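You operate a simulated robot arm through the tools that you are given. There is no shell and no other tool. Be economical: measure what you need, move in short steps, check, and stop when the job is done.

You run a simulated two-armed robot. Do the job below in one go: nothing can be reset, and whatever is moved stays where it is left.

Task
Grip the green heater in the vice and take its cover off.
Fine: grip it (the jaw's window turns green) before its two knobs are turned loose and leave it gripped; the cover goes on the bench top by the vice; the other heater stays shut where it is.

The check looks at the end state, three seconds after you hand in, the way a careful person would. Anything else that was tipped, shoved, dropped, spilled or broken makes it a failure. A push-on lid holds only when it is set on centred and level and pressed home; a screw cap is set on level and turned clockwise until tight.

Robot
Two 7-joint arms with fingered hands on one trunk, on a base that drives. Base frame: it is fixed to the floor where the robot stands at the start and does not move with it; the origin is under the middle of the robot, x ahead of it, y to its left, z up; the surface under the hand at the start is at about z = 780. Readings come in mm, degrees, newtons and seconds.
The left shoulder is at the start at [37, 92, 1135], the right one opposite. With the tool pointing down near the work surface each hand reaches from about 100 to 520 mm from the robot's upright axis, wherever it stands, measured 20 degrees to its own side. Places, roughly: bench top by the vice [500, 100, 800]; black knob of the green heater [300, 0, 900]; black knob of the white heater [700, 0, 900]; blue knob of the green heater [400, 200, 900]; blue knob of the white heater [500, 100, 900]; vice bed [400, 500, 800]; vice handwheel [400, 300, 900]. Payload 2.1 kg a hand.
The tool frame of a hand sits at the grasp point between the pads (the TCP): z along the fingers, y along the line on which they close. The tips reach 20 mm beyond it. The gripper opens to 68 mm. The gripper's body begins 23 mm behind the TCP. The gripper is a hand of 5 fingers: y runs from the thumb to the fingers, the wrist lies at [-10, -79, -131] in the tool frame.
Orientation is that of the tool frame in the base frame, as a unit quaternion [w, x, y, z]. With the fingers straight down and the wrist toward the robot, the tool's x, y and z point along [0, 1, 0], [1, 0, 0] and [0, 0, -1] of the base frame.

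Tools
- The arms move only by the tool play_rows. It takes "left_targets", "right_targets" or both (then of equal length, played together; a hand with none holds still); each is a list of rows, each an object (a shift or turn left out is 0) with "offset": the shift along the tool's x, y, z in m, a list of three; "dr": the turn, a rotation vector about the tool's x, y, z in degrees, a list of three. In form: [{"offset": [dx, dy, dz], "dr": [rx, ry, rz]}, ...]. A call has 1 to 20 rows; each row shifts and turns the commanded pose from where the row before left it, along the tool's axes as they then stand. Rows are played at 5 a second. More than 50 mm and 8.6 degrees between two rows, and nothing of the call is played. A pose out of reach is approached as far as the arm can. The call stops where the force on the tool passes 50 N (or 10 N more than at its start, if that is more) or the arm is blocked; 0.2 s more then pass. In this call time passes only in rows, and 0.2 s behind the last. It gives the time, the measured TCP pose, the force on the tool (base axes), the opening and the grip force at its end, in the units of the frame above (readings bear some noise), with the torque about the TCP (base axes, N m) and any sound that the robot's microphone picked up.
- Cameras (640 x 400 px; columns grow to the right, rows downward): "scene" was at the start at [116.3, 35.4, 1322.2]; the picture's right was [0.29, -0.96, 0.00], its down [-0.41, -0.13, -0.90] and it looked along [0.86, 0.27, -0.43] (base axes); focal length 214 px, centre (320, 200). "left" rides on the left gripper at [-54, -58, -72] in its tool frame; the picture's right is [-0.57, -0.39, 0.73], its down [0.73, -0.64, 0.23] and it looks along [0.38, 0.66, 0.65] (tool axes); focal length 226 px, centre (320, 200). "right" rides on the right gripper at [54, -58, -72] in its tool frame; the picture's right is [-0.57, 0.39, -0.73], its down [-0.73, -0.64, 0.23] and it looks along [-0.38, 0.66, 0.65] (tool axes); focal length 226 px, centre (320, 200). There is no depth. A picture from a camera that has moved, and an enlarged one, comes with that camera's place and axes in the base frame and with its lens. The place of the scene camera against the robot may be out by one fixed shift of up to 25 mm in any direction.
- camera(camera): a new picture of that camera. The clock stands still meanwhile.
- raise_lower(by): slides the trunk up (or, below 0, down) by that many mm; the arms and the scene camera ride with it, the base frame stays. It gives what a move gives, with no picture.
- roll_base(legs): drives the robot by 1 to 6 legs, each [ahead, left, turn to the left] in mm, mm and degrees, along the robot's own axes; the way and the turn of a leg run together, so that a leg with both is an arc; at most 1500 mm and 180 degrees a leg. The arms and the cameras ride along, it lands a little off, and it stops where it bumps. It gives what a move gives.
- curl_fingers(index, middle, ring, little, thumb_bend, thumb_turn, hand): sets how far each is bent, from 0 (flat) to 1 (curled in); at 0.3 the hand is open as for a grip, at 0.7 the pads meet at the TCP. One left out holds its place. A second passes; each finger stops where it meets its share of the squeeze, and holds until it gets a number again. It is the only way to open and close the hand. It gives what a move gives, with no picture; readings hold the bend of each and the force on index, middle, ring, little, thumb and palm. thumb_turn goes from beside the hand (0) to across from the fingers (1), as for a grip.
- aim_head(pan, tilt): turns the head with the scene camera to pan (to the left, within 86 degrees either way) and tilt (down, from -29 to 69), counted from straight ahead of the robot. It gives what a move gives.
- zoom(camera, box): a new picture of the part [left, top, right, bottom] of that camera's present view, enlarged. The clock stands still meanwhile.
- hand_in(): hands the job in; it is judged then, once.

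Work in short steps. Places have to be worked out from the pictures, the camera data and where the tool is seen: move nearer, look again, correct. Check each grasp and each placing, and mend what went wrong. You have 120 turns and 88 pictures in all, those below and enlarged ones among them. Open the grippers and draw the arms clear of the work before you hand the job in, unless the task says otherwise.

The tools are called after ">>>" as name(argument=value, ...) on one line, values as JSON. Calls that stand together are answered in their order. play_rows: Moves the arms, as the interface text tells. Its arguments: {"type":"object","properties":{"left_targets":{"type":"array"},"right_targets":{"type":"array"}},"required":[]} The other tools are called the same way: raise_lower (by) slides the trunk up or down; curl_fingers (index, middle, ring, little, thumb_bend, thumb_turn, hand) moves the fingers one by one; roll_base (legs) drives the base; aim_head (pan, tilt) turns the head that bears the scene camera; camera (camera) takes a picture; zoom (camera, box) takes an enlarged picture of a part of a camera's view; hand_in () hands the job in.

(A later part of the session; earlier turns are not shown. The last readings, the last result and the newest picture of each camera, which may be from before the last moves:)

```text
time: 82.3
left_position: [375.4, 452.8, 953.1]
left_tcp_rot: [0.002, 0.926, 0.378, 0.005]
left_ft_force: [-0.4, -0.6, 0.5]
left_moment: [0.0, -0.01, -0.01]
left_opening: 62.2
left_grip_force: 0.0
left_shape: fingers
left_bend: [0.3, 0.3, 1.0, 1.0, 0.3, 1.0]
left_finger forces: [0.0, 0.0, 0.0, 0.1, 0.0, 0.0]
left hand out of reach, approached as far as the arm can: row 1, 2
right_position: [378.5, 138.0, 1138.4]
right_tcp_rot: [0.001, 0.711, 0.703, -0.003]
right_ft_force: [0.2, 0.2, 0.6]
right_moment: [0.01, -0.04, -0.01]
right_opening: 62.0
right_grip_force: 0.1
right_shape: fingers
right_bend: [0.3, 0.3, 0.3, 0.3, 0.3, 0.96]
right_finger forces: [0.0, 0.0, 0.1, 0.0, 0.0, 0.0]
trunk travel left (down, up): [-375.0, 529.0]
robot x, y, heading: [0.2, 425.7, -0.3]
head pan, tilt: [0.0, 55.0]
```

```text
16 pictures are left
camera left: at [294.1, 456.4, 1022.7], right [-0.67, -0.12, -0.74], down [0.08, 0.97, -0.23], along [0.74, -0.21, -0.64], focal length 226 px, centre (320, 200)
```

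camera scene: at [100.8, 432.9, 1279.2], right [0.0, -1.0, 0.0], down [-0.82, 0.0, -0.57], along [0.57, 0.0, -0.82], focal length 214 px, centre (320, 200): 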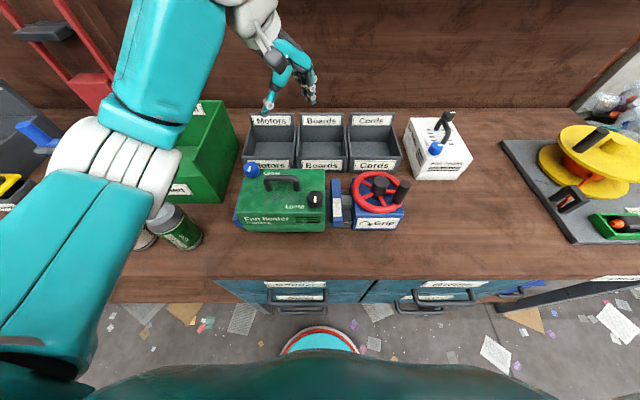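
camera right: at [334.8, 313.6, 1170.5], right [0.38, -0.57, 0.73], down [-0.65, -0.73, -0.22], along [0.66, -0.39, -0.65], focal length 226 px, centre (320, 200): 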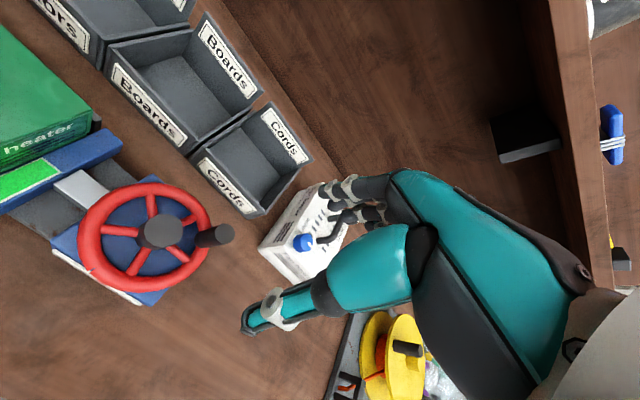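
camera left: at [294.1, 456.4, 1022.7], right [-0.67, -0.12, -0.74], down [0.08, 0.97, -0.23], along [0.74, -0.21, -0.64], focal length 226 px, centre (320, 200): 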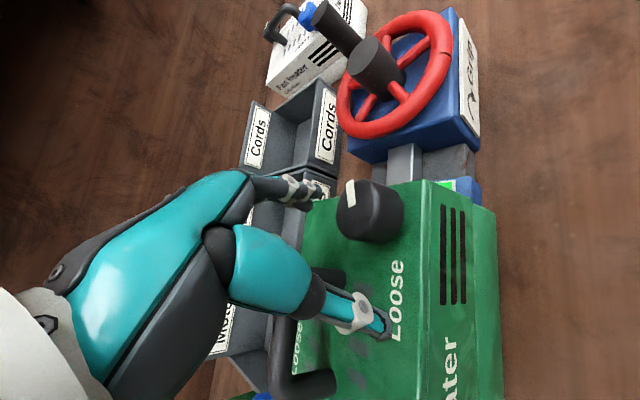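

The pointer now points to −y (about 90° turned). To learn if there is more travel, I regrip the knob and turn further counter-clockwise.

>>> play_rows(left_targets=[{"offset": [-0.0295, -0.0026, 0], "dr": [0, 0, 8]}, {"offset": [0, 0, 0.016]}, {"offset": [0, 0, 0.015]}, {}])

>>> curl_fingers(hand="left", index=0.65, middle=0.65, thumb_bend=0.65, thumb_turn=0.98)

>>> curl_fingers(hand="left", index=0.95, middle=0.95, thumb_bend=0.95)

>>> play_rows(left_targets=[{"dr": [0, 0, -7]}, {"dr": [0, 0, -7]}, {"dr": [0, 0, -7]}, {"dr": [0, 0, -7]}, {"dr": [0, 0, -7]}, {"dr": [0, 0, -7]}, {"dr": [0, 0, -7]}, {"dr": [0, 0, -7]}, {"dr": [0, 0, -7]}, {"dr": [0, 0, -7]}, {"dr": [0, 0, -7]}, {}])

>>> camera(camera="left")

```text
time: 83.3
left_position: [353.7, 434.0, 921.8]
left_tcp_rot: [0.001, 0.95, 0.312, 0.005]
left_ft_force: [-0.3, 0.1, 0.5]
left_moment: [0.0, -0.01, 0.01]
left_opening: 62.6
left_grip_force: 0.5
left_shape: fingers
left_bend: [0.3, 0.3, 1.0, 1.0, 0.3, 1.0]
left_finger forces: [0.0, 0.1, 0.0, 0.0, 0.1, 0.1]
right_position: [378.7, 136.9, 1139.4]
right_tcp_rot: [0.001, 0.711, 0.703, -0.003]
right_ft_force: [0.8, -0.3, -0.7]
right_moment: [0.0, 0.02, 0.02]
right_opening: 62.0
right_grip_force: 0.2
right_shape: fingers
right_bend: [0.3, 0.3, 0.3, 0.3, 0.3, 0.96]
right_finger forces: [0.0, 0.0, 0.0, 0.0, 0.0, 0.0]
trunk travel left (down, up): [-375.0, 529.0]
robot x, y, heading: [-2.0, 422.5, -0.2]
head pan, tilt: [0.0, 55.0]
```

```text
time: 84.3
left_position: [353.7, 433.5, 922.0]
left_tcp_rot: [0.001, 0.95, 0.312, 0.005]
left_ft_force: [-3.8, -3.6, 6.7]
left_moment: [-0.07, 0.07, -0.05]
left_opening: 32.9
left_grip_force: 8.5
left_shape: fingers
left_bend: [0.52, 0.43, 1.0, 1.0, 0.43, 0.97]
left_finger forces: [5.0, 4.9, 0.0, 0.0, 8.0, 0.0]
right_position: [377.7, 136.3, 1138.3]
right_tcp_rot: [0.0, 0.712, 0.702, -0.004]
right_ft_force: [-0.5, -0.1, 0.1]
right_moment: [-0.02, -0.02, -0.01]
right_opening: 62.5
right_grip_force: 0.0
right_shape: fingers
right_bend: [0.3, 0.3, 0.3, 0.3, 0.3, 0.96]
right_finger forces: [0.0, 0.0, 0.0, 0.0, 0.0, 0.1]
trunk travel left (down, up): [-375.0, 529.0]
robot x, y, heading: [1.0, 422.4, -0.2]
head pan, tilt: [0.0, 55.0]
```

```text
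time: 85.3
left_position: [353.0, 433.3, 921.3]
left_tcp_rot: [0.002, 0.95, 0.312, 0.006]
left_ft_force: [-2.3, -7.1, 5.4]
left_moment: [-0.19, -0.02, -0.04]
left_opening: 32.4
left_grip_force: 9.7
left_shape: fingers
left_bend: [0.53, 0.44, 1.0, 1.0, 0.43, 0.96]
left_finger forces: [5.5, 7.1, 0.0, 0.1, 7.0, 0.0]
right_position: [377.1, 135.4, 1138.1]
right_tcp_rot: [0.0, 0.711, 0.703, -0.003]
right_ft_force: [0.8, -0.8, -0.8]
right_moment: [-0.01, 0.0, 0.02]
right_opening: 62.5
right_grip_force: 0.1
right_shape: fingers
right_bend: [0.3, 0.3, 0.3, 0.3, 0.3, 0.96]
right_finger forces: [0.1, 0.0, 0.0, 0.1, 0.0, 0.0]
trunk travel left (down, up): [-375.0, 529.0]
robot x, y, heading: [0.2, 420.5, -0.3]
head pan, tilt: [0.0, 55.0]
```

```text
time: 86.7
left_position: [350.6, 423.5, 923.2]
left_tcp_rot: [0.007, 0.792, 0.611, -0.002]
left_ft_force: [-6.0, -23.4, 3.3]
left_moment: [-0.5, 0.17, -0.78]
left_opening: 11.7
left_grip_force: 14.9
left_shape: fingers
left_bend: [0.64, 0.45, 1.0, 1.0, 0.57, 1.0]
left_finger forces: [2.4, 23.5, 0.0, 0.1, 4.2, 0.0]
right_position: [376.3, 132.5, 1137.7]
right_tcp_rot: [0.001, 0.713, 0.701, -0.003]
right_ft_force: [-0.3, 0.4, -1.4]
right_moment: [-0.04, -0.03, -0.03]
right_opening: 62.2
right_grip_force: 0.1
right_shape: fingers
right_bend: [0.3, 0.3, 0.3, 0.3, 0.3, 0.96]
right_finger forces: [0.1, 0.0, 0.1, 0.0, 0.0, 0.0]
trunk travel left (down, up): [-375.0, 529.0]
robot x, y, heading: [-1.4, 422.8, -0.5]
head pan, tilt: [0.0, 55.0]
stopped in row 6 (left hand): the force on the tool passed its limit at 52 N (the readings are from after the stop); the commanded pose is now the measured one
```

```text
15 pictures are left
camera left: at [278.5, 387.7, 993.2], right [-0.51, -0.46, -0.73], down [-0.43, 0.87, -0.24], along [0.74, 0.19, -0.64], focal length 226 px, centre (320, 200)
```

left: 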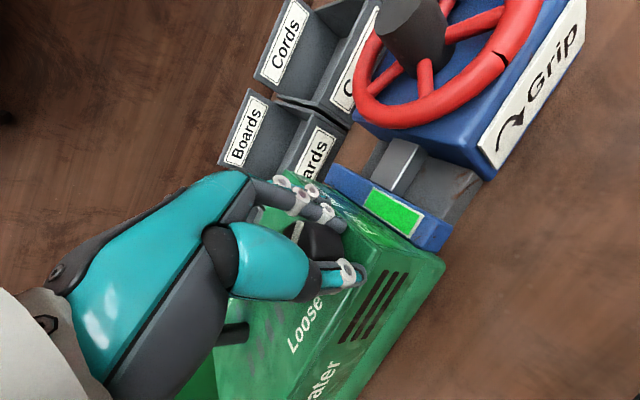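

A clear resisting torque (0.78 Nm) — an end stop, it seems. I release, raise and look at the pointer.

>>> curl_fingers(hand="left", index=0.3, middle=0.3, thumb_bend=0.3)

>>> play_rows(left_targets=[{"offset": [0, 0, -0.02]}, {"offset": [0, 0, -0.03]}, {"offset": [0, 0, -0.03]}, {"offset": [0, 0, -0.02]}, {}])

>>> zoom(camera="left", box=[240, 140, 520, 380])

```text
time: 87.7
left_position: [351.5, 429.0, 920.9]
left_tcp_rot: [0.006, 0.789, 0.614, -0.001]
left_ft_force: [-0.4, 0.8, 0.2]
left_moment: [-0.01, -0.02, 0.02]
left_opening: 62.0
left_grip_force: 0.1
left_shape: fingers
left_bend: [0.3, 0.3, 1.0, 1.0, 0.3, 0.96]
left_finger forces: [0.1, 0.0, 0.0, 0.0, 0.0, 0.1]
right_position: [376.4, 136.1, 1138.4]
right_tcp_rot: [0.002, 0.712, 0.702, -0.004]
right_ft_force: [-0.5, 0.7, -0.7]
right_moment: [0.02, -0.02, 0.01]
right_opening: 62.3
right_grip_force: 0.1
right_shape: fingers
right_bend: [0.3, 0.3, 0.3, 0.3, 0.3, 0.96]
right_finger forces: [0.1, 0.0, 0.0, 0.0, 0.0, 0.1]
trunk travel left (down, up): [-375.0, 529.0]
robot x, y, heading: [-1.6, 425.3, -0.3]
head pan, tilt: [0.0, 55.0]
```

```text
time: 88.9
left_position: [353.1, 428.4, 1021.4]
left_tcp_rot: [0.007, 0.789, 0.614, -0.001]
left_ft_force: [-0.9, -0.1, -0.6]
left_moment: [0.0, -0.02, 0.05]
left_opening: 62.2
left_grip_force: 0.1
left_shape: fingers
left_bend: [0.3, 0.3, 1.0, 1.0, 0.3, 0.96]
left_finger forces: [0.0, 0.0, 0.0, 0.0, 0.1, 0.1]
right_position: [377.1, 135.7, 1138.3]
right_tcp_rot: [0.001, 0.713, 0.702, -0.004]
right_ft_force: [0.3, 0.0, -0.5]
right_moment: [-0.04, 0.01, 0.0]
right_opening: 61.9
right_grip_force: 0.0
right_shape: fingers
right_bend: [0.3, 0.3, 0.3, 0.3, 0.3, 0.96]
right_finger forces: [0.0, 0.0, 0.1, 0.0, 0.0, 0.1]
trunk travel left (down, up): [-375.0, 529.0]
robot x, y, heading: [1.7, 425.2, -0.4]
head pan, tilt: [0.0, 55.0]
```

```text
1.67 times, centred on (380, 260) of left
camera zoom: at [281.1, 391.2, 1091.4], right [-0.51, -0.46, -0.73], down [-0.44, 0.87, -0.24], along [0.74, 0.2, -0.64], focal length 377 px, centre (220, 100)
```

zoom: 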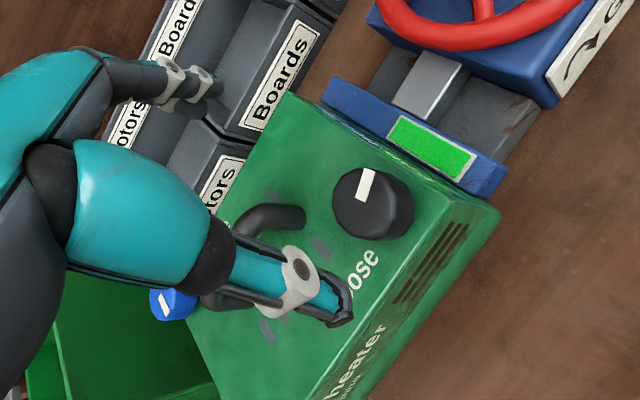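

The black knob has turned ~105° to its loose stop. Blue next, also counter-clockwise (toward its label). I move the left hand above it at ≈ (434, 583), pre-turned clockwise.

>>> play_rows(left_targets=[{"offset": [0.0425, 0.0101, 0]}, {"offset": [0.0425, 0.0101, 0]}, {"offset": [0.0425, 0.0101, 0]}, {"offset": [0.0425, 0.0101, 0]}, {"dr": [0, 0, 7.7]}, {"dr": [0, 0, 7.7]}, {"dr": [0, 0, 7.7]}, {"dr": [0, 0, 7.7]}, {"dr": [0, 0, 7.7]}, {"dr": [0, 0, 7.7]}, {"offset": [0, 0, 0.03]}, {}])

>>> camera(camera="left")

```text
time: 91.5
left_position: [431.4, 583.6, 990.1]
left_tcp_rot: [0.006, 0.967, 0.255, 0.001]
left_ft_force: [-0.1, -0.5, -0.4]
left_moment: [-0.01, 0.02, 0.02]
left_opening: 62.5
left_grip_force: 0.1
left_shape: fingers
left_bend: [0.3, 0.3, 1.0, 1.0, 0.3, 0.96]
left_finger forces: [0.0, 0.1, 0.0, 0.0, 0.0, 0.1]
right_position: [377.3, 135.2, 1138.4]
right_tcp_rot: [0.0, 0.712, 0.702, -0.005]
right_ft_force: [-0.5, 0.4, 0.3]
right_moment: [0.0, -0.01, 0.0]
right_opening: 62.4
right_grip_force: 0.0
right_shape: fingers
right_bend: [0.3, 0.3, 0.3, 0.3, 0.3, 0.96]
right_finger forces: [0.0, 0.0, 0.0, 0.0, 0.0, 0.1]
trunk travel left (down, up): [-375.0, 529.0]
robot x, y, heading: [2.7, 426.5, -0.5]
head pan, tilt: [0.0, 55.0]
```

```text
13 pictures are left
camera left: at [354.1, 609.6, 1060.9], right [-0.68, 0.05, -0.73], down [0.32, 0.92, -0.24], along [0.66, -0.4, -0.64], focal length 226 px, centre (320, 200)
```

left: 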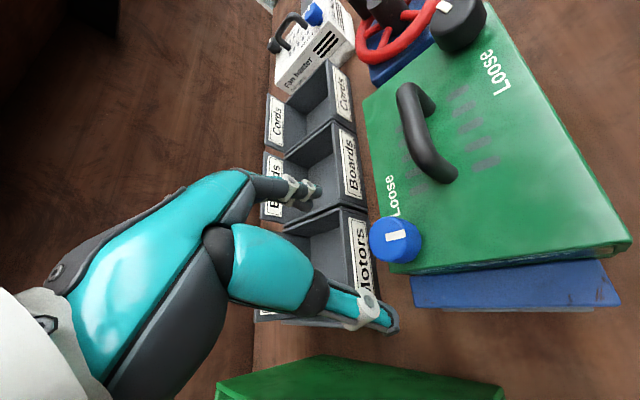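

Blue knob at ≈ (436, 573). I move over it, lower to z ≈ 922 and grip.

>>> play_rows(left_targets=[{"offset": [-0.0012, 0.0115, 0.01]}, {"offset": [0, 0, 0.02]}, {"offset": [0, 0, 0.02]}, {"offset": [0, 0, 0.018]}, {}])

>>> curl_fingers(hand="left", index=0.65, middle=0.65, thumb_bend=0.65)

>>> camera(camera="left")

```text
time: 92.7
left_position: [438.8, 573.2, 922.8]
left_tcp_rot: [0.005, 0.967, 0.255, 0.002]
left_ft_force: [0.8, 0.8, -0.5]
left_moment: [0.01, -0.01, -0.02]
left_opening: 62.1
left_grip_force: 0.1
left_shape: fingers
left_bend: [0.3, 0.3, 1.0, 1.0, 0.3, 0.96]
left_finger forces: [0.0, 0.1, 0.0, 0.1, 0.0, 0.0]
right_position: [377.5, 135.8, 1138.4]
right_tcp_rot: [0.001, 0.712, 0.702, -0.004]
right_ft_force: [0.2, 0.4, 0.0]
right_moment: [0.0, 0.01, 0.0]
right_opening: 62.5
right_grip_force: 0.1
right_shape: fingers
right_bend: [0.3, 0.3, 0.3, 0.3, 0.3, 0.96]
right_finger forces: [0.0, 0.0, 0.0, 0.0, 0.0, 0.0]
trunk travel left (down, up): [-375.0, 529.0]
robot x, y, heading: [-2.2, 422.6, -0.2]
head pan, tilt: [0.0, 55.0]
```

```text
time: 93.7
left_position: [439.2, 573.8, 921.9]
left_tcp_rot: [0.006, 0.967, 0.256, 0.001]
left_ft_force: [-0.7, 2.4, -0.5]
left_moment: [0.02, -0.01, 0.01]
left_opening: 22.3
left_grip_force: 5.3
left_shape: fingers
left_bend: [0.57, 0.62, 1.0, 1.0, 0.5, 0.98]
left_finger forces: [2.9, 1.6, 0.0, 0.0, 6.2, 0.0]
right_position: [377.0, 136.2, 1138.7]
right_tcp_rot: [0.001, 0.712, 0.702, -0.004]
right_ft_force: [-0.1, -0.7, -0.2]
right_moment: [0.0, -0.02, 0.01]
right_opening: 62.2
right_grip_force: 0.1
right_shape: fingers
right_bend: [0.3, 0.3, 0.3, 0.3, 0.3, 0.96]
right_finger forces: [0.0, 0.1, 0.0, 0.0, 0.0, 0.0]
trunk travel left (down, up): [-375.0, 529.0]
robot x, y, heading: [2.3, 425.4, -0.5]
head pan, tilt: [0.0, 55.0]
```

```text
12 pictures are left
camera left: at [360.9, 598.7, 993.1], right [-0.68, 0.05, -0.73], down [0.32, 0.92, -0.24], along [0.66, -0.4, -0.64], focal length 226 px, centre (320, 200)
```

left: 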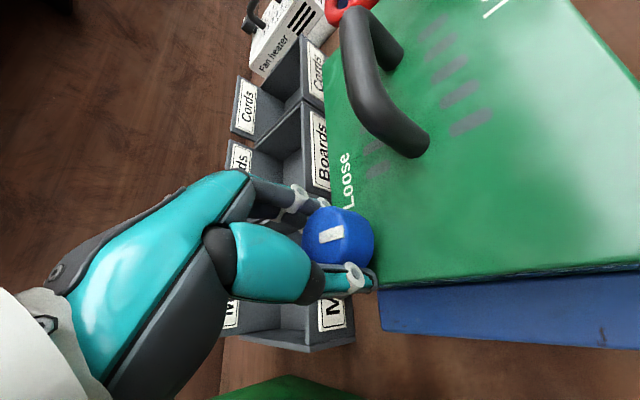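

Good pinch on the blue knob. I squeeze and turn counter-clockwise.

>>> curl_fingers(hand="left", index=0.95, middle=0.95, thumb_bend=0.95)

>>> play_rows(left_targets=[{"dr": [0, 0, -6.5]}, {"dr": [0, 0, -6.5]}, {"dr": [0, 0, -6.5]}, {"dr": [0, 0, -6.5]}, {"dr": [0, 0, -6.5]}, {"dr": [0, 0, -6.5]}, {"dr": [0, 0, -6.5]}, {"dr": [0, 0, -6.5]}, {"dr": [0, 0, -6.5]}, {"dr": [0, 0, -6.5]}, {"dr": [0, 0, -6.5]}, {"dr": [0, 0, -6.5]}, {"dr": [0, 0, -6.5]}, {"dr": [0, 0, -6.5]}, {}])

>>> camera(camera="left")

```text
time: 94.7
left_position: [440.4, 572.5, 921.4]
left_tcp_rot: [0.006, 0.967, 0.255, 0.002]
left_ft_force: [7.3, -8.7, -5.8]
left_moment: [-0.07, -0.07, 0.06]
left_opening: 22.0
left_grip_force: 14.2
left_shape: fingers
left_bend: [0.72, 0.63, 1.0, 1.0, 0.47, 0.98]
left_finger forces: [10.1, 9.0, 0.0, 0.0, 8.1, 0.0]
right_position: [379.0, 135.2, 1138.5]
right_tcp_rot: [-0.001, 0.711, 0.703, -0.003]
right_ft_force: [0.0, 0.6, 0.4]
right_moment: [-0.02, -0.04, -0.02]
right_opening: 62.5
right_grip_force: 0.1
right_shape: fingers
right_bend: [0.3, 0.3, 0.3, 0.3, 0.3, 0.96]
right_finger forces: [0.0, 0.0, 0.1, 0.0, 0.0, 0.0]
trunk travel left (down, up): [-375.0, 529.0]
robot x, y, heading: [1.7, 424.6, -0.4]
head pan, tilt: [0.0, 55.0]
```

```text
time: 97.9
left_position: [438.2, 575.1, 922.7]
left_tcp_rot: [0.006, 0.494, 0.869, -0.003]
left_ft_force: [1.5, 16.3, -2.4]
left_moment: [0.22, -0.25, -0.18]
left_opening: 22.0
left_grip_force: 15.7
left_shape: fingers
left_bend: [0.73, 0.61, 1.0, 1.0, 0.5, 1.0]
left_finger forces: [6.8, 13.6, 0.1, 0.0, 12.6, 0.0]
right_position: [377.2, 138.3, 1138.6]
right_tcp_rot: [0.002, 0.712, 0.702, -0.005]
right_ft_force: [-0.6, -0.1, 0.1]
right_moment: [0.02, 0.0, 0.0]
right_opening: 62.6
right_grip_force: 0.0
right_shape: fingers
right_bend: [0.3, 0.3, 0.3, 0.3, 0.3, 0.96]
right_finger forces: [0.1, 0.0, 0.1, 0.1, 0.0, 0.0]
trunk travel left (down, up): [-375.0, 529.0]
robot x, y, heading: [-0.5, 424.4, -0.3]
head pan, tilt: [0.0, 55.0]
```

```text
11 pictures are left
camera left: at [413.9, 500.2, 993.8], right [-0.04, -0.69, -0.72], down [-0.92, 0.3, -0.24], along [0.38, 0.66, -0.65], focal length 226 px, centre (320, 200)
```

left: 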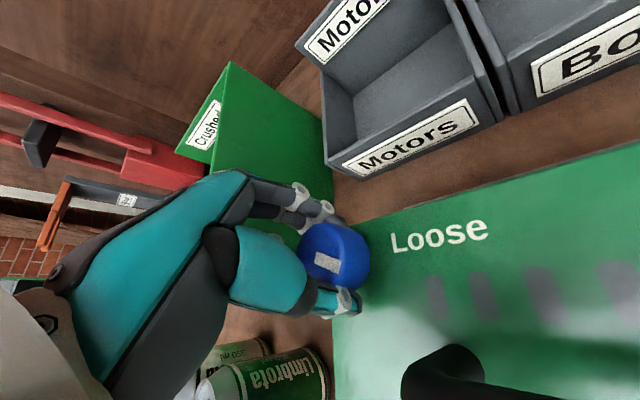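

It's turned about 70°. Wrist is near its limit, so I release, unwind and regrip for the rest.

>>> curl_fingers(hand="left", index=0.3, middle=0.3, thumb_bend=0.3)

>>> play_rows(left_targets=[{"offset": [0, 0, -0.02]}, {"offset": [0, 0, -0.02]}, {"dr": [0, 0, 8]}, {"dr": [0, 0, 8]}, {"dr": [0, 0, 8]}, {"dr": [0, 0, 8]}, {"dr": [0, 0, 8]}, {"dr": [0, 0, 8]}, {"dr": [0, 0, 8]}, {"dr": [0, 0, 8]}, {"dr": [0, 0, 8]}, {"offset": [0, 0, 0.02]}, {"offset": [0, 0, 0.02]}, {}])

>>> curl_fingers(hand="left", index=0.65, middle=0.65, thumb_bend=0.65)

```text
time: 98.9
left_position: [436.8, 574.5, 922.3]
left_tcp_rot: [0.005, 0.495, 0.869, -0.002]
left_ft_force: [-0.2, -0.3, 0.2]
left_moment: [0.0, 0.0, -0.02]
left_opening: 62.2
left_grip_force: 0.1
left_shape: fingers
left_bend: [0.3, 0.3, 1.0, 1.0, 0.3, 0.96]
left_finger forces: [0.1, 0.0, 0.0, 0.1, 0.0, 0.0]
right_position: [376.8, 136.8, 1140.0]
right_tcp_rot: [0.001, 0.712, 0.702, -0.003]
right_ft_force: [-0.5, -0.4, 0.1]
right_moment: [-0.01, 0.05, -0.01]
right_opening: 62.3
right_grip_force: 0.0
right_shape: fingers
right_bend: [0.3, 0.3, 0.3, 0.3, 0.3, 0.96]
right_finger forces: [0.0, 0.0, 0.1, 0.0, 0.0, 0.1]
trunk travel left (down, up): [-375.0, 529.0]
robot x, y, heading: [-0.8, 424.6, -0.5]
head pan, tilt: [0.0, 55.0]
```

```text
time: 101.9
left_position: [438.0, 574.3, 922.0]
left_tcp_rot: [0.007, 0.911, 0.412, 0.001]
left_ft_force: [-0.6, 0.7, -0.4]
left_moment: [0.0, 0.01, 0.01]
left_opening: 62.5
left_grip_force: 0.1
left_shape: fingers
left_bend: [0.3, 0.3, 1.0, 1.0, 0.3, 0.96]
left_finger forces: [0.0, 0.0, 0.0, 0.1, 0.1, 0.1]
right_position: [379.0, 136.4, 1139.2]
right_tcp_rot: [0.0, 0.712, 0.702, -0.005]
right_ft_force: [-0.5, -0.9, -0.8]
right_moment: [0.01, 0.02, 0.01]
right_opening: 62.3
right_grip_force: 0.1
right_shape: fingers
right_bend: [0.3, 0.3, 0.3, 0.3, 0.3, 0.96]
right_finger forces: [0.0, 0.0, 0.0, 0.0, 0.1, 0.0]
trunk travel left (down, up): [-375.0, 529.0]
robot x, y, heading: [1.8, 421.4, -0.4]
head pan, tilt: [0.0, 55.0]
```

```text
time: 102.9
left_position: [437.5, 574.8, 922.5]
left_tcp_rot: [0.007, 0.911, 0.412, 0.001]
left_ft_force: [-4.4, 3.7, -0.9]
left_moment: [0.02, 0.0, 0.01]
left_opening: 22.1
left_grip_force: 4.8
left_shape: fingers
left_bend: [0.6, 0.64, 1.0, 1.0, 0.46, 0.99]
left_finger forces: [1.9, 0.3, 0.1, 0.1, 8.2, 0.0]
right_position: [377.3, 136.7, 1138.6]
right_tcp_rot: [0.0, 0.712, 0.702, -0.004]
right_ft_force: [-0.5, 0.3, -0.4]
right_moment: [-0.01, 0.02, 0.01]
right_opening: 62.4
right_grip_force: 0.0
right_shape: fingers
right_bend: [0.3, 0.3, 0.3, 0.3, 0.3, 0.96]
right_finger forces: [0.1, 0.0, 0.0, 0.0, 0.0, 0.0]
trunk travel left (down, up): [-375.0, 529.0]
robot x, y, heading: [0.6, 427.8, -0.6]
head pan, tilt: [0.0, 55.0]
```

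Regripped; I squeeze and turn the rest of the way, watching the torque.

>>> curl_fingers(hand="left", index=0.95, middle=0.95, thumb_bend=0.95)

>>> play_rows(left_targets=[{"dr": [0, 0, -6]}, {"dr": [0, 0, -6]}, {"dr": [0, 0, -6]}, {"dr": [0, 0, -6]}, {"dr": [0, 0, -6]}, {"dr": [0, 0, -6]}, {"dr": [0, 0, -6]}, {"dr": [0, 0, -6]}, {"dr": [0, 0, -6]}, {}])

>>> camera(camera="left")

```text
time: 103.9
left_position: [439.5, 572.9, 921.2]
left_tcp_rot: [0.006, 0.911, 0.412, 0.001]
left_ft_force: [7.6, -3.2, -7.9]
left_moment: [-0.06, -0.1, 0.05]
left_opening: 21.8
left_grip_force: 14.3
left_shape: fingers
left_bend: [0.73, 0.76, 1.0, 1.0, 0.48, 0.98]
left_finger forces: [9.9, 10.3, 0.0, 0.0, 8.2, 0.0]
right_position: [379.4, 135.8, 1138.7]
right_tcp_rot: [0.0, 0.712, 0.702, -0.004]
right_ft_force: [-0.1, -0.2, -0.2]
right_moment: [-0.01, 0.0, 0.01]
right_opening: 62.3
right_grip_force: 0.0
right_shape: fingers
right_bend: [0.3, 0.3, 0.3, 0.3, 0.3, 0.96]
right_finger forces: [0.1, 0.0, 0.0, 0.0, 0.0, 0.1]
trunk travel left (down, up): [-375.0, 529.0]
robot x, y, heading: [0.8, 421.7, -0.6]
head pan, tilt: [0.0, 55.0]
```

```text
time: 106.1
left_position: [437.7, 577.3, 922.3]
left_tcp_rot: [0.007, 0.624, 0.781, -0.004]
left_ft_force: [4.7, 20.6, 0.0]
left_moment: [0.12, -0.14, -0.22]
left_opening: 23.9
left_grip_force: 20.5
left_shape: fingers
left_bend: [0.74, 0.77, 1.0, 1.0, 0.46, 1.0]
left_finger forces: [7.6, 16.6, 0.1, 0.0, 15.9, 0.0]
right_position: [378.2, 139.8, 1138.3]
right_tcp_rot: [0.001, 0.712, 0.702, -0.005]
right_ft_force: [1.1, -0.2, 0.1]
right_moment: [0.0, 0.01, 0.01]
right_opening: 62.4
right_grip_force: 0.1
right_shape: fingers
right_bend: [0.3, 0.3, 0.3, 0.3, 0.3, 0.96]
right_finger forces: [0.1, 0.0, 0.0, 0.1, 0.0, 0.1]
trunk travel left (down, up): [-375.0, 529.0]
robot x, y, heading: [3.0, 423.4, -0.4]
head pan, tilt: [0.0, 55.0]
```

```text
10 pictures are left
camera left: at [391.4, 511.8, 994.0], right [-0.25, -0.65, -0.72], down [-0.79, 0.57, -0.24], along [0.57, 0.51, -0.65], focal length 226 px, centre (320, 200)
```

left: 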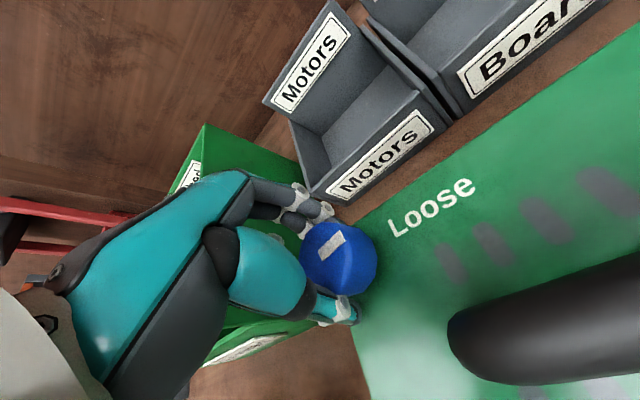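

Blue is at its stop too (pointer ≈ 99–105°, toward its label). I release, rise, straighten all fingers and move over the handle centre (395, 504) with the hand square.

>>> curl_fingers(hand="left", index=0.3, middle=0.3, thumb_bend=0.3)

>>> play_rows(left_targets=[{"offset": [0, 0, -0.02]}, {"offset": [0, 0, -0.03]}, {"offset": [0, 0, -0.03]}, {"dr": [0, 0, 6.35]}, {"dr": [0, 0, 6.35]}, {"offset": [-0.036, -0.021, 0]}, {"offset": [-0.036, -0.021, 0]}, {}])

>>> curl_fingers(hand="left", ring=0.3, little=0.3, thumb_turn=0.98)

>>> camera(camera="left")

```text
time: 107.1
left_position: [436.7, 574.0, 923.4]
left_tcp_rot: [0.006, 0.626, 0.78, -0.002]
left_ft_force: [0.9, -0.3, 0.4]
left_moment: [-0.04, 0.05, -0.02]
left_opening: 62.1
left_grip_force: 0.0
left_shape: fingers
left_bend: [0.3, 0.3, 1.0, 1.0, 0.3, 0.96]
left_finger forces: [0.1, 0.0, 0.1, 0.1, 0.0, 0.0]
right_position: [377.4, 137.0, 1138.2]
right_tcp_rot: [0.001, 0.712, 0.702, -0.004]
right_ft_force: [1.1, 0.3, -0.1]
right_moment: [-0.05, 0.01, 0.01]
right_opening: 62.2
right_grip_force: 0.2
right_shape: fingers
right_bend: [0.3, 0.3, 0.3, 0.3, 0.3, 0.96]
right_finger forces: [0.0, 0.0, 0.1, 0.0, 0.0, 0.0]
trunk travel left (down, up): [-375.0, 529.0]
robot x, y, heading: [-2.0, 426.3, -0.2]
head pan, tilt: [0.0, 55.0]
```

```text
time: 108.9
left_position: [395.2, 502.4, 1000.6]
left_tcp_rot: [0.006, 0.707, 0.707, -0.001]
left_ft_force: [0.0, 0.0, 0.5]
left_moment: [0.02, 0.01, 0.0]
left_opening: 62.4
left_grip_force: 0.0
left_shape: fingers
left_bend: [0.3, 0.3, 1.0, 1.0, 0.3, 0.96]
left_finger forces: [0.0, 0.0, 0.1, 0.0, 0.0, 0.0]
right_position: [376.6, 135.4, 1140.1]
right_tcp_rot: [0.001, 0.712, 0.702, -0.004]
right_ft_force: [0.3, 0.5, 0.6]
right_moment: [0.05, -0.04, 0.01]
right_opening: 62.3
right_grip_force: 0.0
right_shape: fingers
right_bend: [0.3, 0.3, 0.3, 0.3, 0.3, 0.96]
right_finger forces: [0.0, 0.0, 0.1, 0.0, 0.0, 0.1]
trunk travel left (down, up): [-375.0, 529.0]
robot x, y, heading: [1.2, 421.7, -0.4]
head pan, tilt: [0.0, 55.0]
```

```text
time: 109.9
left_position: [394.7, 502.5, 1000.3]
left_tcp_rot: [0.006, 0.708, 0.706, -0.001]
left_ft_force: [0.1, -0.3, -0.3]
left_moment: [-0.02, 0.01, 0.03]
left_opening: 62.3
left_grip_force: 0.1
left_shape: fingers
left_bend: [0.3, 0.3, 0.3, 0.3, 0.3, 0.96]
left_finger forces: [0.0, 0.0, 0.0, 0.0, 0.0, 0.0]
right_position: [378.0, 135.2, 1138.5]
right_tcp_rot: [0.001, 0.712, 0.702, -0.004]
right_ft_force: [0.2, 0.5, 1.3]
right_moment: [-0.01, 0.02, 0.03]
right_opening: 62.0
right_grip_force: 0.0
right_shape: fingers
right_bend: [0.3, 0.3, 0.3, 0.3, 0.3, 0.96]
right_finger forces: [0.1, 0.0, 0.0, 0.0, 0.0, 0.0]
trunk travel left (down, up): [-375.0, 529.0]
robot x, y, heading: [-3.2, 425.5, -0.4]
head pan, tilt: [0.0, 55.0]
```

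```text
9 pictures are left
camera left: at [335.9, 450.0, 1071.4], right [-0.38, -0.57, -0.72], down [-0.64, 0.73, -0.24], along [0.67, 0.37, -0.65], focal length 226 px, centre (320, 200)
```

left: 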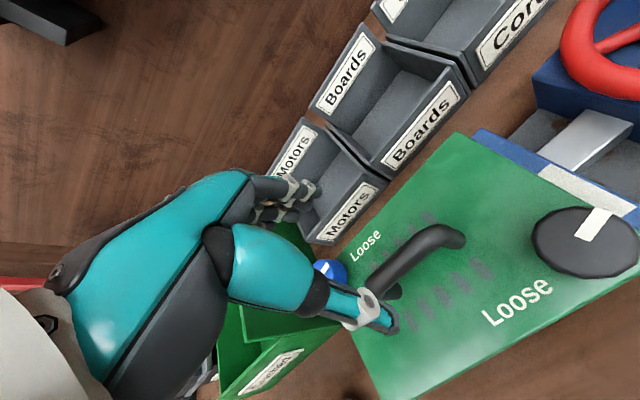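

The jaw's window looks white here; I must check it from the scene camera.

>>> zoom(camera="scene", box=[225, 140, 425, 255])

```text
3.20 times, centred on (325, 198) of scene
camera zoom: at [100.4, 431.6, 1279.2], right [-0.01, -1.0, 0.0], down [-0.82, 0.01, -0.57], along [0.57, 0.0, -0.82], focal length 686 px, centre (304, 208)
```

zoom: 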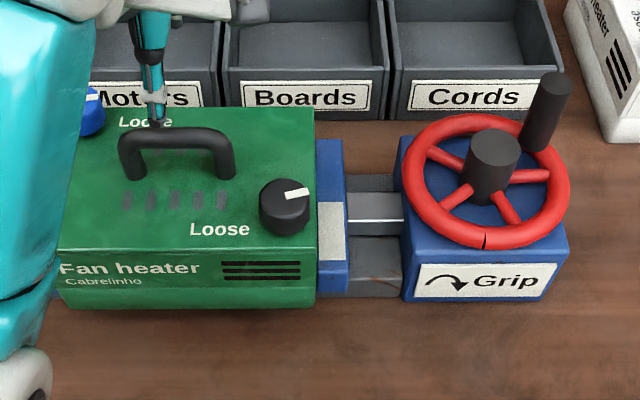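

The window is white: the sideways load while turning blue backed the wheel off by ~11°. I'll tighten it again, more firmly: fist of the right hand over the wheel, behind the peg.

>>> curl_fingers(hand="right", index=0.72, middle=0.72, ring=1.0, little=1.0, thumb_bend=0.7)

>>> play_rows(right_targets=[{"offset": [0.036, 0.022, 0]}, {"offset": [0.036, 0.022, 0]}, {"offset": [0.036, 0.022, 0]}, {"offset": [0.036, 0.022, 0]}, {"offset": [0, 0, 0.04]}, {"offset": [0, 0, 0.04]}, {"offset": [0, 0, 0.04]}, {"offset": [0, 0, 0.04]}, {}])

>>> camera(camera="right")

```text
time: 110.9
left_position: [395.9, 503.4, 1001.3]
left_tcp_rot: [0.007, 0.708, 0.707, -0.001]
left_ft_force: [0.4, 1.0, 0.6]
left_moment: [0.02, 0.02, 0.0]
left_opening: 62.1
left_grip_force: 0.0
left_shape: fingers
left_bend: [0.3, 0.3, 0.3, 0.3, 0.3, 0.96]
left_finger forces: [0.0, 0.1, 0.0, 0.0, 0.1, 0.0]
right_position: [377.2, 135.5, 1139.4]
right_tcp_rot: [0.0, 0.712, 0.702, -0.004]
right_ft_force: [-0.3, 0.5, 0.4]
right_moment: [-0.01, 0.0, 0.01]
right_opening: 0.0
right_grip_force: 0.1
right_shape: fingers
right_bend: [0.72, 0.72, 1.0, 1.0, 0.69, 1.0]
right_finger forces: [0.1, 0.0, 0.1, 0.0, 0.0, 0.0]
trunk travel left (down, up): [-375.0, 529.0]
robot x, y, heading: [1.0, 422.1, -0.3]
head pan, tilt: [0.0, 55.0]
```

```text
time: 112.9
left_position: [396.3, 503.8, 999.0]
left_tcp_rot: [0.006, 0.708, 0.706, -0.002]
left_ft_force: [-0.5, -0.2, -0.1]
left_moment: [0.0, 0.01, -0.01]
left_opening: 62.5
left_grip_force: 0.0
left_shape: fingers
left_bend: [0.3, 0.3, 0.3, 0.3, 0.3, 0.96]
left_finger forces: [0.0, 0.1, 0.0, 0.1, 0.0, 0.0]
right_position: [469.3, 278.3, 978.4]
right_tcp_rot: [0.0, 0.712, 0.702, -0.004]
right_ft_force: [0.4, -0.3, -0.8]
right_moment: [0.02, 0.02, -0.04]
right_opening: 0.0
right_grip_force: 0.0
right_shape: fingers
right_bend: [0.72, 0.72, 1.0, 1.0, 0.69, 1.0]
right_finger forces: [0.0, 0.0, 0.0, 0.0, 0.0, 0.0]
trunk travel left (down, up): [-375.0, 529.0]
robot x, y, heading: [-0.7, 424.6, -0.5]
head pan, tilt: [0.0, 55.0]
```

```text
7 pictures are left
camera right: at [412.1, 333.7, 1050.1], right [0.38, -0.57, 0.73], down [-0.65, -0.73, -0.22], along [0.66, -0.39, -0.65], focal length 226 px, centre (320, 200)
```

right: 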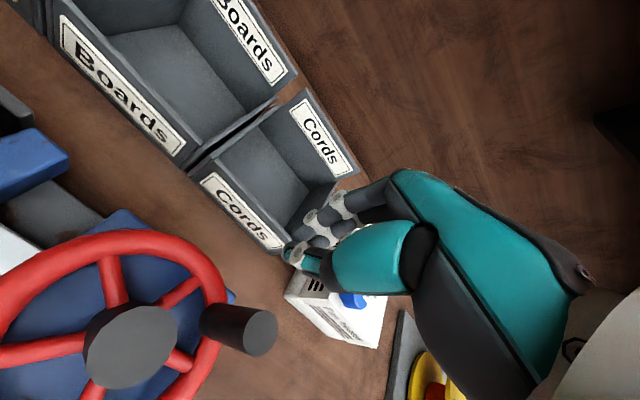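

Peg at (432, 256). I lower behind it and push on past the earlier position.

>>> play_rows(right_targets=[{"offset": [0, 0, 0.03]}, {"offset": [0, 0, 0.031]}, {"offset": [-0.002, -0.0045, 0]}, {"offset": [-0.002, -0.0045, 0]}, {"offset": [-0.006, -0.0035, 0]}, {"offset": [-0.006, -0.0035, 0]}, {"offset": [-0.006, -0.0049, 0]}, {"offset": [-0.006, -0.0049, 0]}, {"offset": [-0.0042, -0.0061, 0]}, {}])

>>> zoom(camera="scene", box=[225, 140, 425, 255])

```text
time: 115.1
left_position: [396.9, 507.2, 999.2]
left_tcp_rot: [0.006, 0.707, 0.707, -0.003]
left_ft_force: [-0.3, 0.0, 0.0]
left_moment: [0.02, -0.03, -0.01]
left_opening: 62.3
left_grip_force: 0.1
left_shape: fingers
left_bend: [0.3, 0.3, 0.3, 0.3, 0.3, 0.96]
left_finger forces: [0.1, 0.0, 0.0, 0.0, 0.0, 0.1]
right_position: [436.8, 249.8, 918.8]
right_tcp_rot: [0.001, 0.711, 0.703, -0.004]
right_ft_force: [20.4, 30.3, 3.0]
right_moment: [-0.49, 0.39, -0.53]
right_opening: 0.0
right_grip_force: 17.2
right_shape: fingers
right_bend: [0.72, 0.72, 1.0, 1.0, 0.71, 0.86]
right_finger forces: [0.0, 0.0, 0.1, 0.1, 34.4, 0.0]
trunk travel left (down, up): [-375.0, 529.0]
robot x, y, heading: [-1.8, 424.2, -0.2]
head pan, tilt: [0.0, 55.0]
```

```text
3.20 times, centred on (325, 198) of scene
camera zoom: at [103.0, 436.4, 1279.0], right [-0.01, -1.0, 0.0], down [-0.82, 0.0, -0.57], along [0.57, -0.01, -0.82], focal length 686 px, centre (304, 208)
```

zoom: 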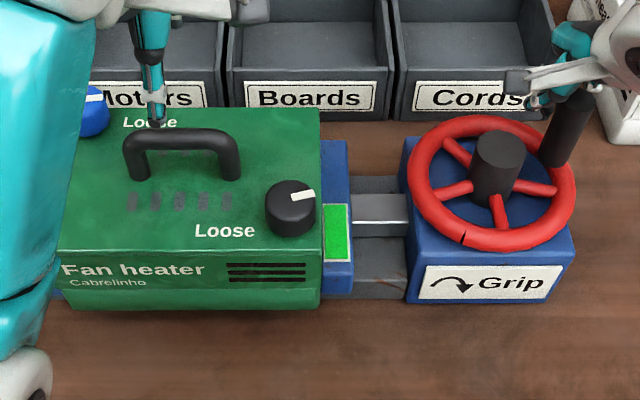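

Green again, with 36 N on the peg. I nudge slightly more, then back off and raise the right hand clear.

>>> play_rows(right_targets=[{"offset": [-0.003, -0.004, 0]}, {"offset": [-0.002, -0.003, 0]}, {}])

>>> play_rows(right_targets=[{"offset": [0.008, 0.01, 0]}, {"offset": [0.004, 0.006, 0]}, {"offset": [0, 0, -0.04]}, {"offset": [0, 0, -0.04]}, {"offset": [0, 0, -0.04]}, {"offset": [-0.04, -0.02, -0.04]}, {"offset": [-0.045, -0.02, -0.02]}, {"offset": [-0.045, -0.01, 0]}, {"offset": [-0.045, 0, 0]}])

```text
time: 115.9
left_position: [398.1, 508.0, 999.2]
left_tcp_rot: [0.008, 0.706, 0.708, -0.004]
left_ft_force: [-0.2, 1.0, 0.1]
left_moment: [-0.03, 0.0, -0.02]
left_opening: 62.4
left_grip_force: 0.1
left_shape: fingers
left_bend: [0.3, 0.3, 0.3, 0.3, 0.3, 0.96]
left_finger forces: [0.1, 0.1, 0.0, 0.0, 0.0, 0.0]
right_position: [430.6, 246.9, 918.6]
right_tcp_rot: [0.003, 0.71, 0.704, -0.004]
right_ft_force: [26.1, 39.7, 14.5]
right_moment: [-0.5, 0.53, -0.62]
right_opening: 3.5
right_grip_force: 23.8
right_shape: fingers
right_bend: [0.72, 0.72, 1.0, 1.0, 0.74, 0.81]
right_finger forces: [0.0, 0.0, 0.0, 0.1, 48.5, 0.1]
trunk travel left (down, up): [-375.0, 529.0]
robot x, y, heading: [-0.1, 425.7, -0.4]
head pan, tilt: [0.0, 55.0]
```

```text
refused: row 6 steps farther than a row can; nothing moved
```

Rows too long; I redo the retreat in shorter steps.

>>> play_rows(right_targets=[{"offset": [0.008, 0.01, 0]}, {"offset": [0.004, 0.006, 0]}, {"offset": [0, 0, -0.04]}, {"offset": [0, 0, -0.04]}, {"offset": [0, 0, -0.04]}, {"offset": [-0.03, -0.02, -0.02]}, {"offset": [-0.04, -0.02, 0]}, {"offset": [-0.04, -0.01, 0]}, {"offset": [-0.04, 0, 0]}, {}])

>>> zoom(camera="scene", box=[225, 140, 425, 255])

```text
time: 118.1
left_position: [395.2, 502.9, 1000.1]
left_tcp_rot: [0.006, 0.708, 0.706, -0.001]
left_ft_force: [-0.1, 0.4, 0.5]
left_moment: [-0.01, 0.02, -0.01]
left_opening: 62.2
left_grip_force: 0.1
left_shape: fingers
left_bend: [0.3, 0.3, 0.3, 0.3, 0.3, 0.96]
left_finger forces: [0.1, 0.0, 0.0, 0.1, 0.0, 0.1]
right_position: [390.8, 103.9, 1057.2]
right_tcp_rot: [0.001, 0.712, 0.702, -0.004]
right_ft_force: [-0.5, -0.5, -0.6]
right_moment: [0.01, -0.02, 0.01]
right_opening: 0.1
right_grip_force: 0.1
right_shape: fingers
right_bend: [0.72, 0.72, 1.0, 1.0, 0.69, 1.0]
right_finger forces: [0.1, 0.1, 0.0, 0.1, 0.2, 0.0]
trunk travel left (down, up): [-375.0, 529.0]
robot x, y, heading: [-0.8, 424.8, -0.5]
head pan, tilt: [0.0, 55.0]
```

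```text
3.20 times, centred on (325, 198) of scene
camera zoom: at [100.4, 431.6, 1279.2], right [-0.01, -1.0, 0.0], down [-0.82, 0.01, -0.57], along [0.57, 0.0, -0.82], focal length 686 px, centre (304, 208)
```

zoom: 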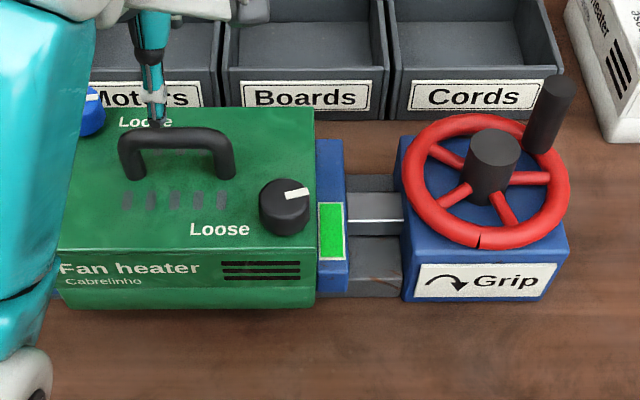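

Green again and holding. Now the cover: I lower the left hand around the handle to z ≈ 934 and pinch the bar with index, middle and thumb.

>>> play_rows(left_targets=[{"offset": [0.001, -0.004, 0.02]}, {"offset": [0, 0, 0.025]}, {"offset": [0, 0, 0.021]}, {}])

>>> curl_fingers(hand="left", index=0.68, middle=0.68, thumb_bend=0.68)

```text
time: 119.1
left_position: [392.6, 502.6, 935.4]
left_tcp_rot: [0.006, 0.708, 0.706, -0.001]
left_ft_force: [0.1, 0.6, 0.1]
left_moment: [0.03, -0.01, -0.01]
left_opening: 62.6
left_grip_force: 0.0
left_shape: fingers
left_bend: [0.3, 0.3, 0.3, 0.3, 0.3, 0.96]
left_finger forces: [0.0, 0.1, 0.0, 0.0, 0.0, 0.0]
right_position: [391.4, 105.1, 1056.5]
right_tcp_rot: [0.001, 0.712, 0.702, -0.004]
right_ft_force: [-0.2, 0.1, 0.2]
right_moment: [0.01, -0.03, -0.02]
right_opening: 0.0
right_grip_force: 0.2
right_shape: fingers
right_bend: [0.72, 0.72, 1.0, 1.0, 0.69, 1.0]
right_finger forces: [0.0, 0.1, 0.0, 0.0, 0.1, 0.0]
trunk travel left (down, up): [-375.0, 529.0]
robot x, y, heading: [-0.0, 425.0, -0.4]
head pan, tilt: [0.0, 55.0]
```

```text
time: 120.1
left_position: [392.6, 502.6, 935.5]
left_tcp_rot: [0.006, 0.708, 0.706, -0.002]
left_ft_force: [-3.9, 0.1, -1.6]
left_moment: [-0.01, -0.02, 0.0]
left_opening: 3.8
left_grip_force: 1.6
left_shape: fingers
left_bend: [0.68, 0.68, 0.3, 0.3, 0.63, 0.99]
left_finger forces: [0.0, 0.0, 0.1, 0.0, 3.2, 0.0]
right_position: [391.4, 104.7, 1056.0]
right_tcp_rot: [0.001, 0.712, 0.702, -0.004]
right_ft_force: [-0.2, -0.9, 1.2]
right_moment: [-0.02, 0.02, -0.02]
right_opening: 0.0
right_grip_force: 0.1
right_shape: fingers
right_bend: [0.72, 0.72, 1.0, 1.0, 0.69, 1.0]
right_finger forces: [0.0, 0.0, 0.0, 0.0, 0.0, 0.0]
trunk travel left (down, up): [-375.0, 529.0]
robot x, y, heading: [1.8, 423.7, -0.5]
head pan, tilt: [0.0, 55.0]
```

Thumb touches the bar but the fingers aren't home yet; I squeeze further.

>>> curl_fingers(hand="left", index=0.9, middle=0.9, thumb_bend=0.9)

>>> camera(camera="left")

```text
time: 121.1
left_position: [393.1, 502.8, 935.1]
left_tcp_rot: [0.005, 0.708, 0.706, -0.002]
left_ft_force: [0.1, 0.7, -23.2]
left_moment: [-0.03, -0.06, -0.05]
left_opening: 0.0
left_grip_force: 19.6
left_shape: fingers
left_bend: [0.79, 0.77, 0.3, 0.3, 0.73, 0.99]
left_finger forces: [11.9, 11.3, 0.0, 0.0, 15.0, 0.0]
right_position: [393.2, 104.7, 1055.8]
right_tcp_rot: [0.0, 0.712, 0.702, -0.004]
right_ft_force: [1.2, -0.7, -0.1]
right_moment: [0.0, 0.03, 0.04]
right_opening: 0.0
right_grip_force: 0.0
right_shape: fingers
right_bend: [0.72, 0.72, 1.0, 1.0, 0.69, 1.0]
right_finger forces: [0.0, 0.1, 0.0, 0.1, 0.1, 0.2]
trunk travel left (down, up): [-375.0, 529.0]
robot x, y, heading: [0.8, 423.4, -0.4]
head pan, tilt: [0.0, 55.0]
```

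```text
4 pictures are left
camera left: at [334.1, 450.3, 1006.2], right [-0.38, -0.57, -0.72], down [-0.64, 0.73, -0.24], along [0.67, 0.37, -0.65], focal length 226 px, centre (320, 200)
```

left: 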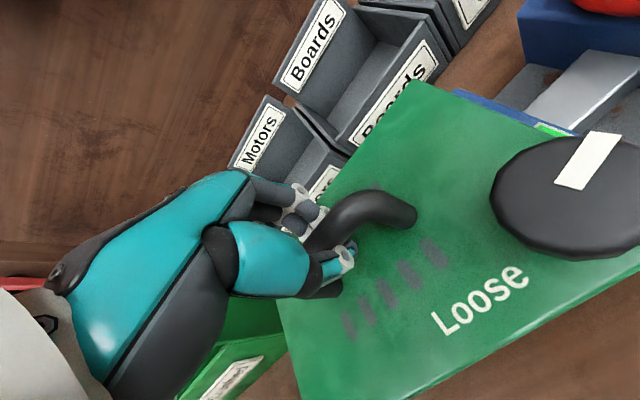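

The bar is held firmly with balanced forces. I lift slowly and watch the force.

>>> play_rows(left_targets=[{"offset": [0, 0, -0.003]}, {"offset": [0, 0, -0.003]}, {"offset": [0, 0, -0.003]}, {}])

```text
time: 122.1
left_position: [393.4, 502.3, 945.0]
left_tcp_rot: [0.005, 0.708, 0.706, -0.002]
left_ft_force: [2.4, 0.7, -20.5]
left_moment: [0.0, -0.05, -0.06]
left_opening: 0.0
left_grip_force: 18.0
left_shape: fingers
left_bend: [0.79, 0.77, 0.3, 0.3, 0.74, 1.0]
left_finger forces: [12.0, 10.0, 0.0, 0.1, 13.7, 0.0]
right_position: [393.2, 104.9, 1057.9]
right_tcp_rot: [0.0, 0.712, 0.702, -0.005]
right_ft_force: [0.1, 0.4, 0.7]
right_moment: [0.01, 0.01, -0.01]
right_opening: 0.1
right_grip_force: 0.1
right_shape: fingers
right_bend: [0.72, 0.72, 1.0, 1.0, 0.69, 1.0]
right_finger forces: [0.0, 0.0, 0.1, 0.0, 0.0, 0.0]
trunk travel left (down, up): [-375.0, 529.0]
robot x, y, heading: [2.0, 422.8, -0.6]
head pan, tilt: [0.0, 55.0]
```

It rises with a steady ~20 N. Another 15 mm, then a look to be sure the base stays in the vice.

>>> play_rows(left_targets=[{"offset": [0, 0, -0.004]}, {"offset": [0, 0, -0.004]}, {"offset": [0, 0, -0.004]}, {"offset": [0, 0, -0.003]}, {}])

>>> zoom(camera="scene", box=[225, 140, 425, 255])

```text
time: 123.3
left_position: [392.1, 503.6, 959.7]
left_tcp_rot: [0.006, 0.707, 0.707, -0.002]
left_ft_force: [4.1, 1.1, -24.9]
left_moment: [-0.02, -0.03, -0.03]
left_opening: 0.0
left_grip_force: 19.2
left_shape: fingers
left_bend: [0.79, 0.77, 0.3, 0.3, 0.75, 1.0]
left_finger forces: [14.2, 12.1, 0.1, 0.1, 12.6, 0.0]
right_position: [393.3, 105.5, 1056.8]
right_tcp_rot: [0.0, 0.712, 0.702, -0.004]
right_ft_force: [0.0, 0.1, 0.4]
right_moment: [-0.01, -0.03, -0.01]
right_opening: 0.0
right_grip_force: 0.1
right_shape: fingers
right_bend: [0.72, 0.72, 1.0, 1.0, 0.69, 1.0]
right_finger forces: [0.0, 0.1, 0.1, 0.0, 0.0, 0.1]
trunk travel left (down, up): [-375.0, 529.0]
robot x, y, heading: [-1.4, 425.9, -0.3]
head pan, tilt: [0.0, 55.0]
```

```text
3.20 times, centred on (325, 198) of scene
camera zoom: at [102.7, 432.0, 1278.9], right [-0.01, -1.0, 0.0], down [-0.82, 0.01, -0.57], along [0.57, 0.0, -0.82], focal length 686 px, centre (304, 208)
```

zoom: 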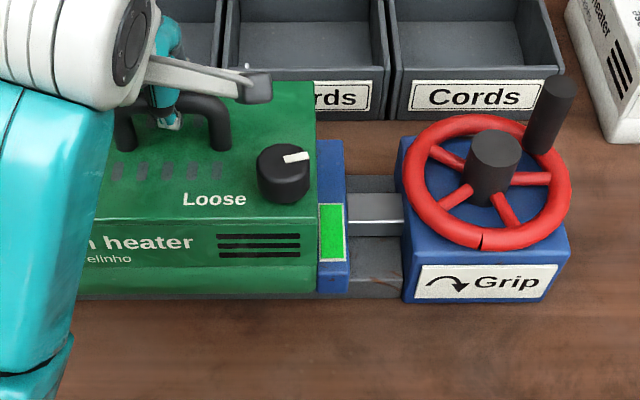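

The whole heater slid up in the jaws (base with it), so the cover is still held: one knob isn't loose. Likely the pointer must face its "Loose" label — blue does, black faces away and was turned the wrong way to its stop. First I lower the heater back onto the bed.

>>> play_rows(left_targets=[{"offset": [0, 0, 0.005]}, {"offset": [0, 0, 0.005]}, {"offset": [0, 0, 0.005]}, {"offset": [0, 0, 0.005]}, {"offset": [0, 0, 0.005]}, {}])

```text
time: 124.7
left_position: [390.2, 502.4, 937.1]
left_tcp_rot: [0.007, 0.708, 0.706, -0.001]
left_ft_force: [-2.7, 0.0, 8.0]
left_moment: [-0.04, 0.04, 0.0]
left_opening: 0.2
left_grip_force: 11.6
left_shape: fingers
left_bend: [0.8, 0.82, 0.3, 0.3, 0.77, 1.0]
left_finger forces: [0.1, 0.1, 0.0, 0.0, 23.1, 0.0]
right_position: [390.9, 104.4, 1057.0]
right_tcp_rot: [0.001, 0.711, 0.703, -0.004]
right_ft_force: [0.1, -0.4, 0.3]
right_moment: [0.0, 0.01, 0.0]
right_opening: 0.0
right_grip_force: 0.0
right_shape: fingers
right_bend: [0.72, 0.72, 1.0, 1.0, 0.69, 1.0]
right_finger forces: [0.2, 0.1, 0.0, 0.1, 0.1, 0.0]
trunk travel left (down, up): [-375.0, 529.0]
robot x, y, heading: [-1.0, 424.0, -0.3]
head pan, tilt: [0.0, 55.0]
```

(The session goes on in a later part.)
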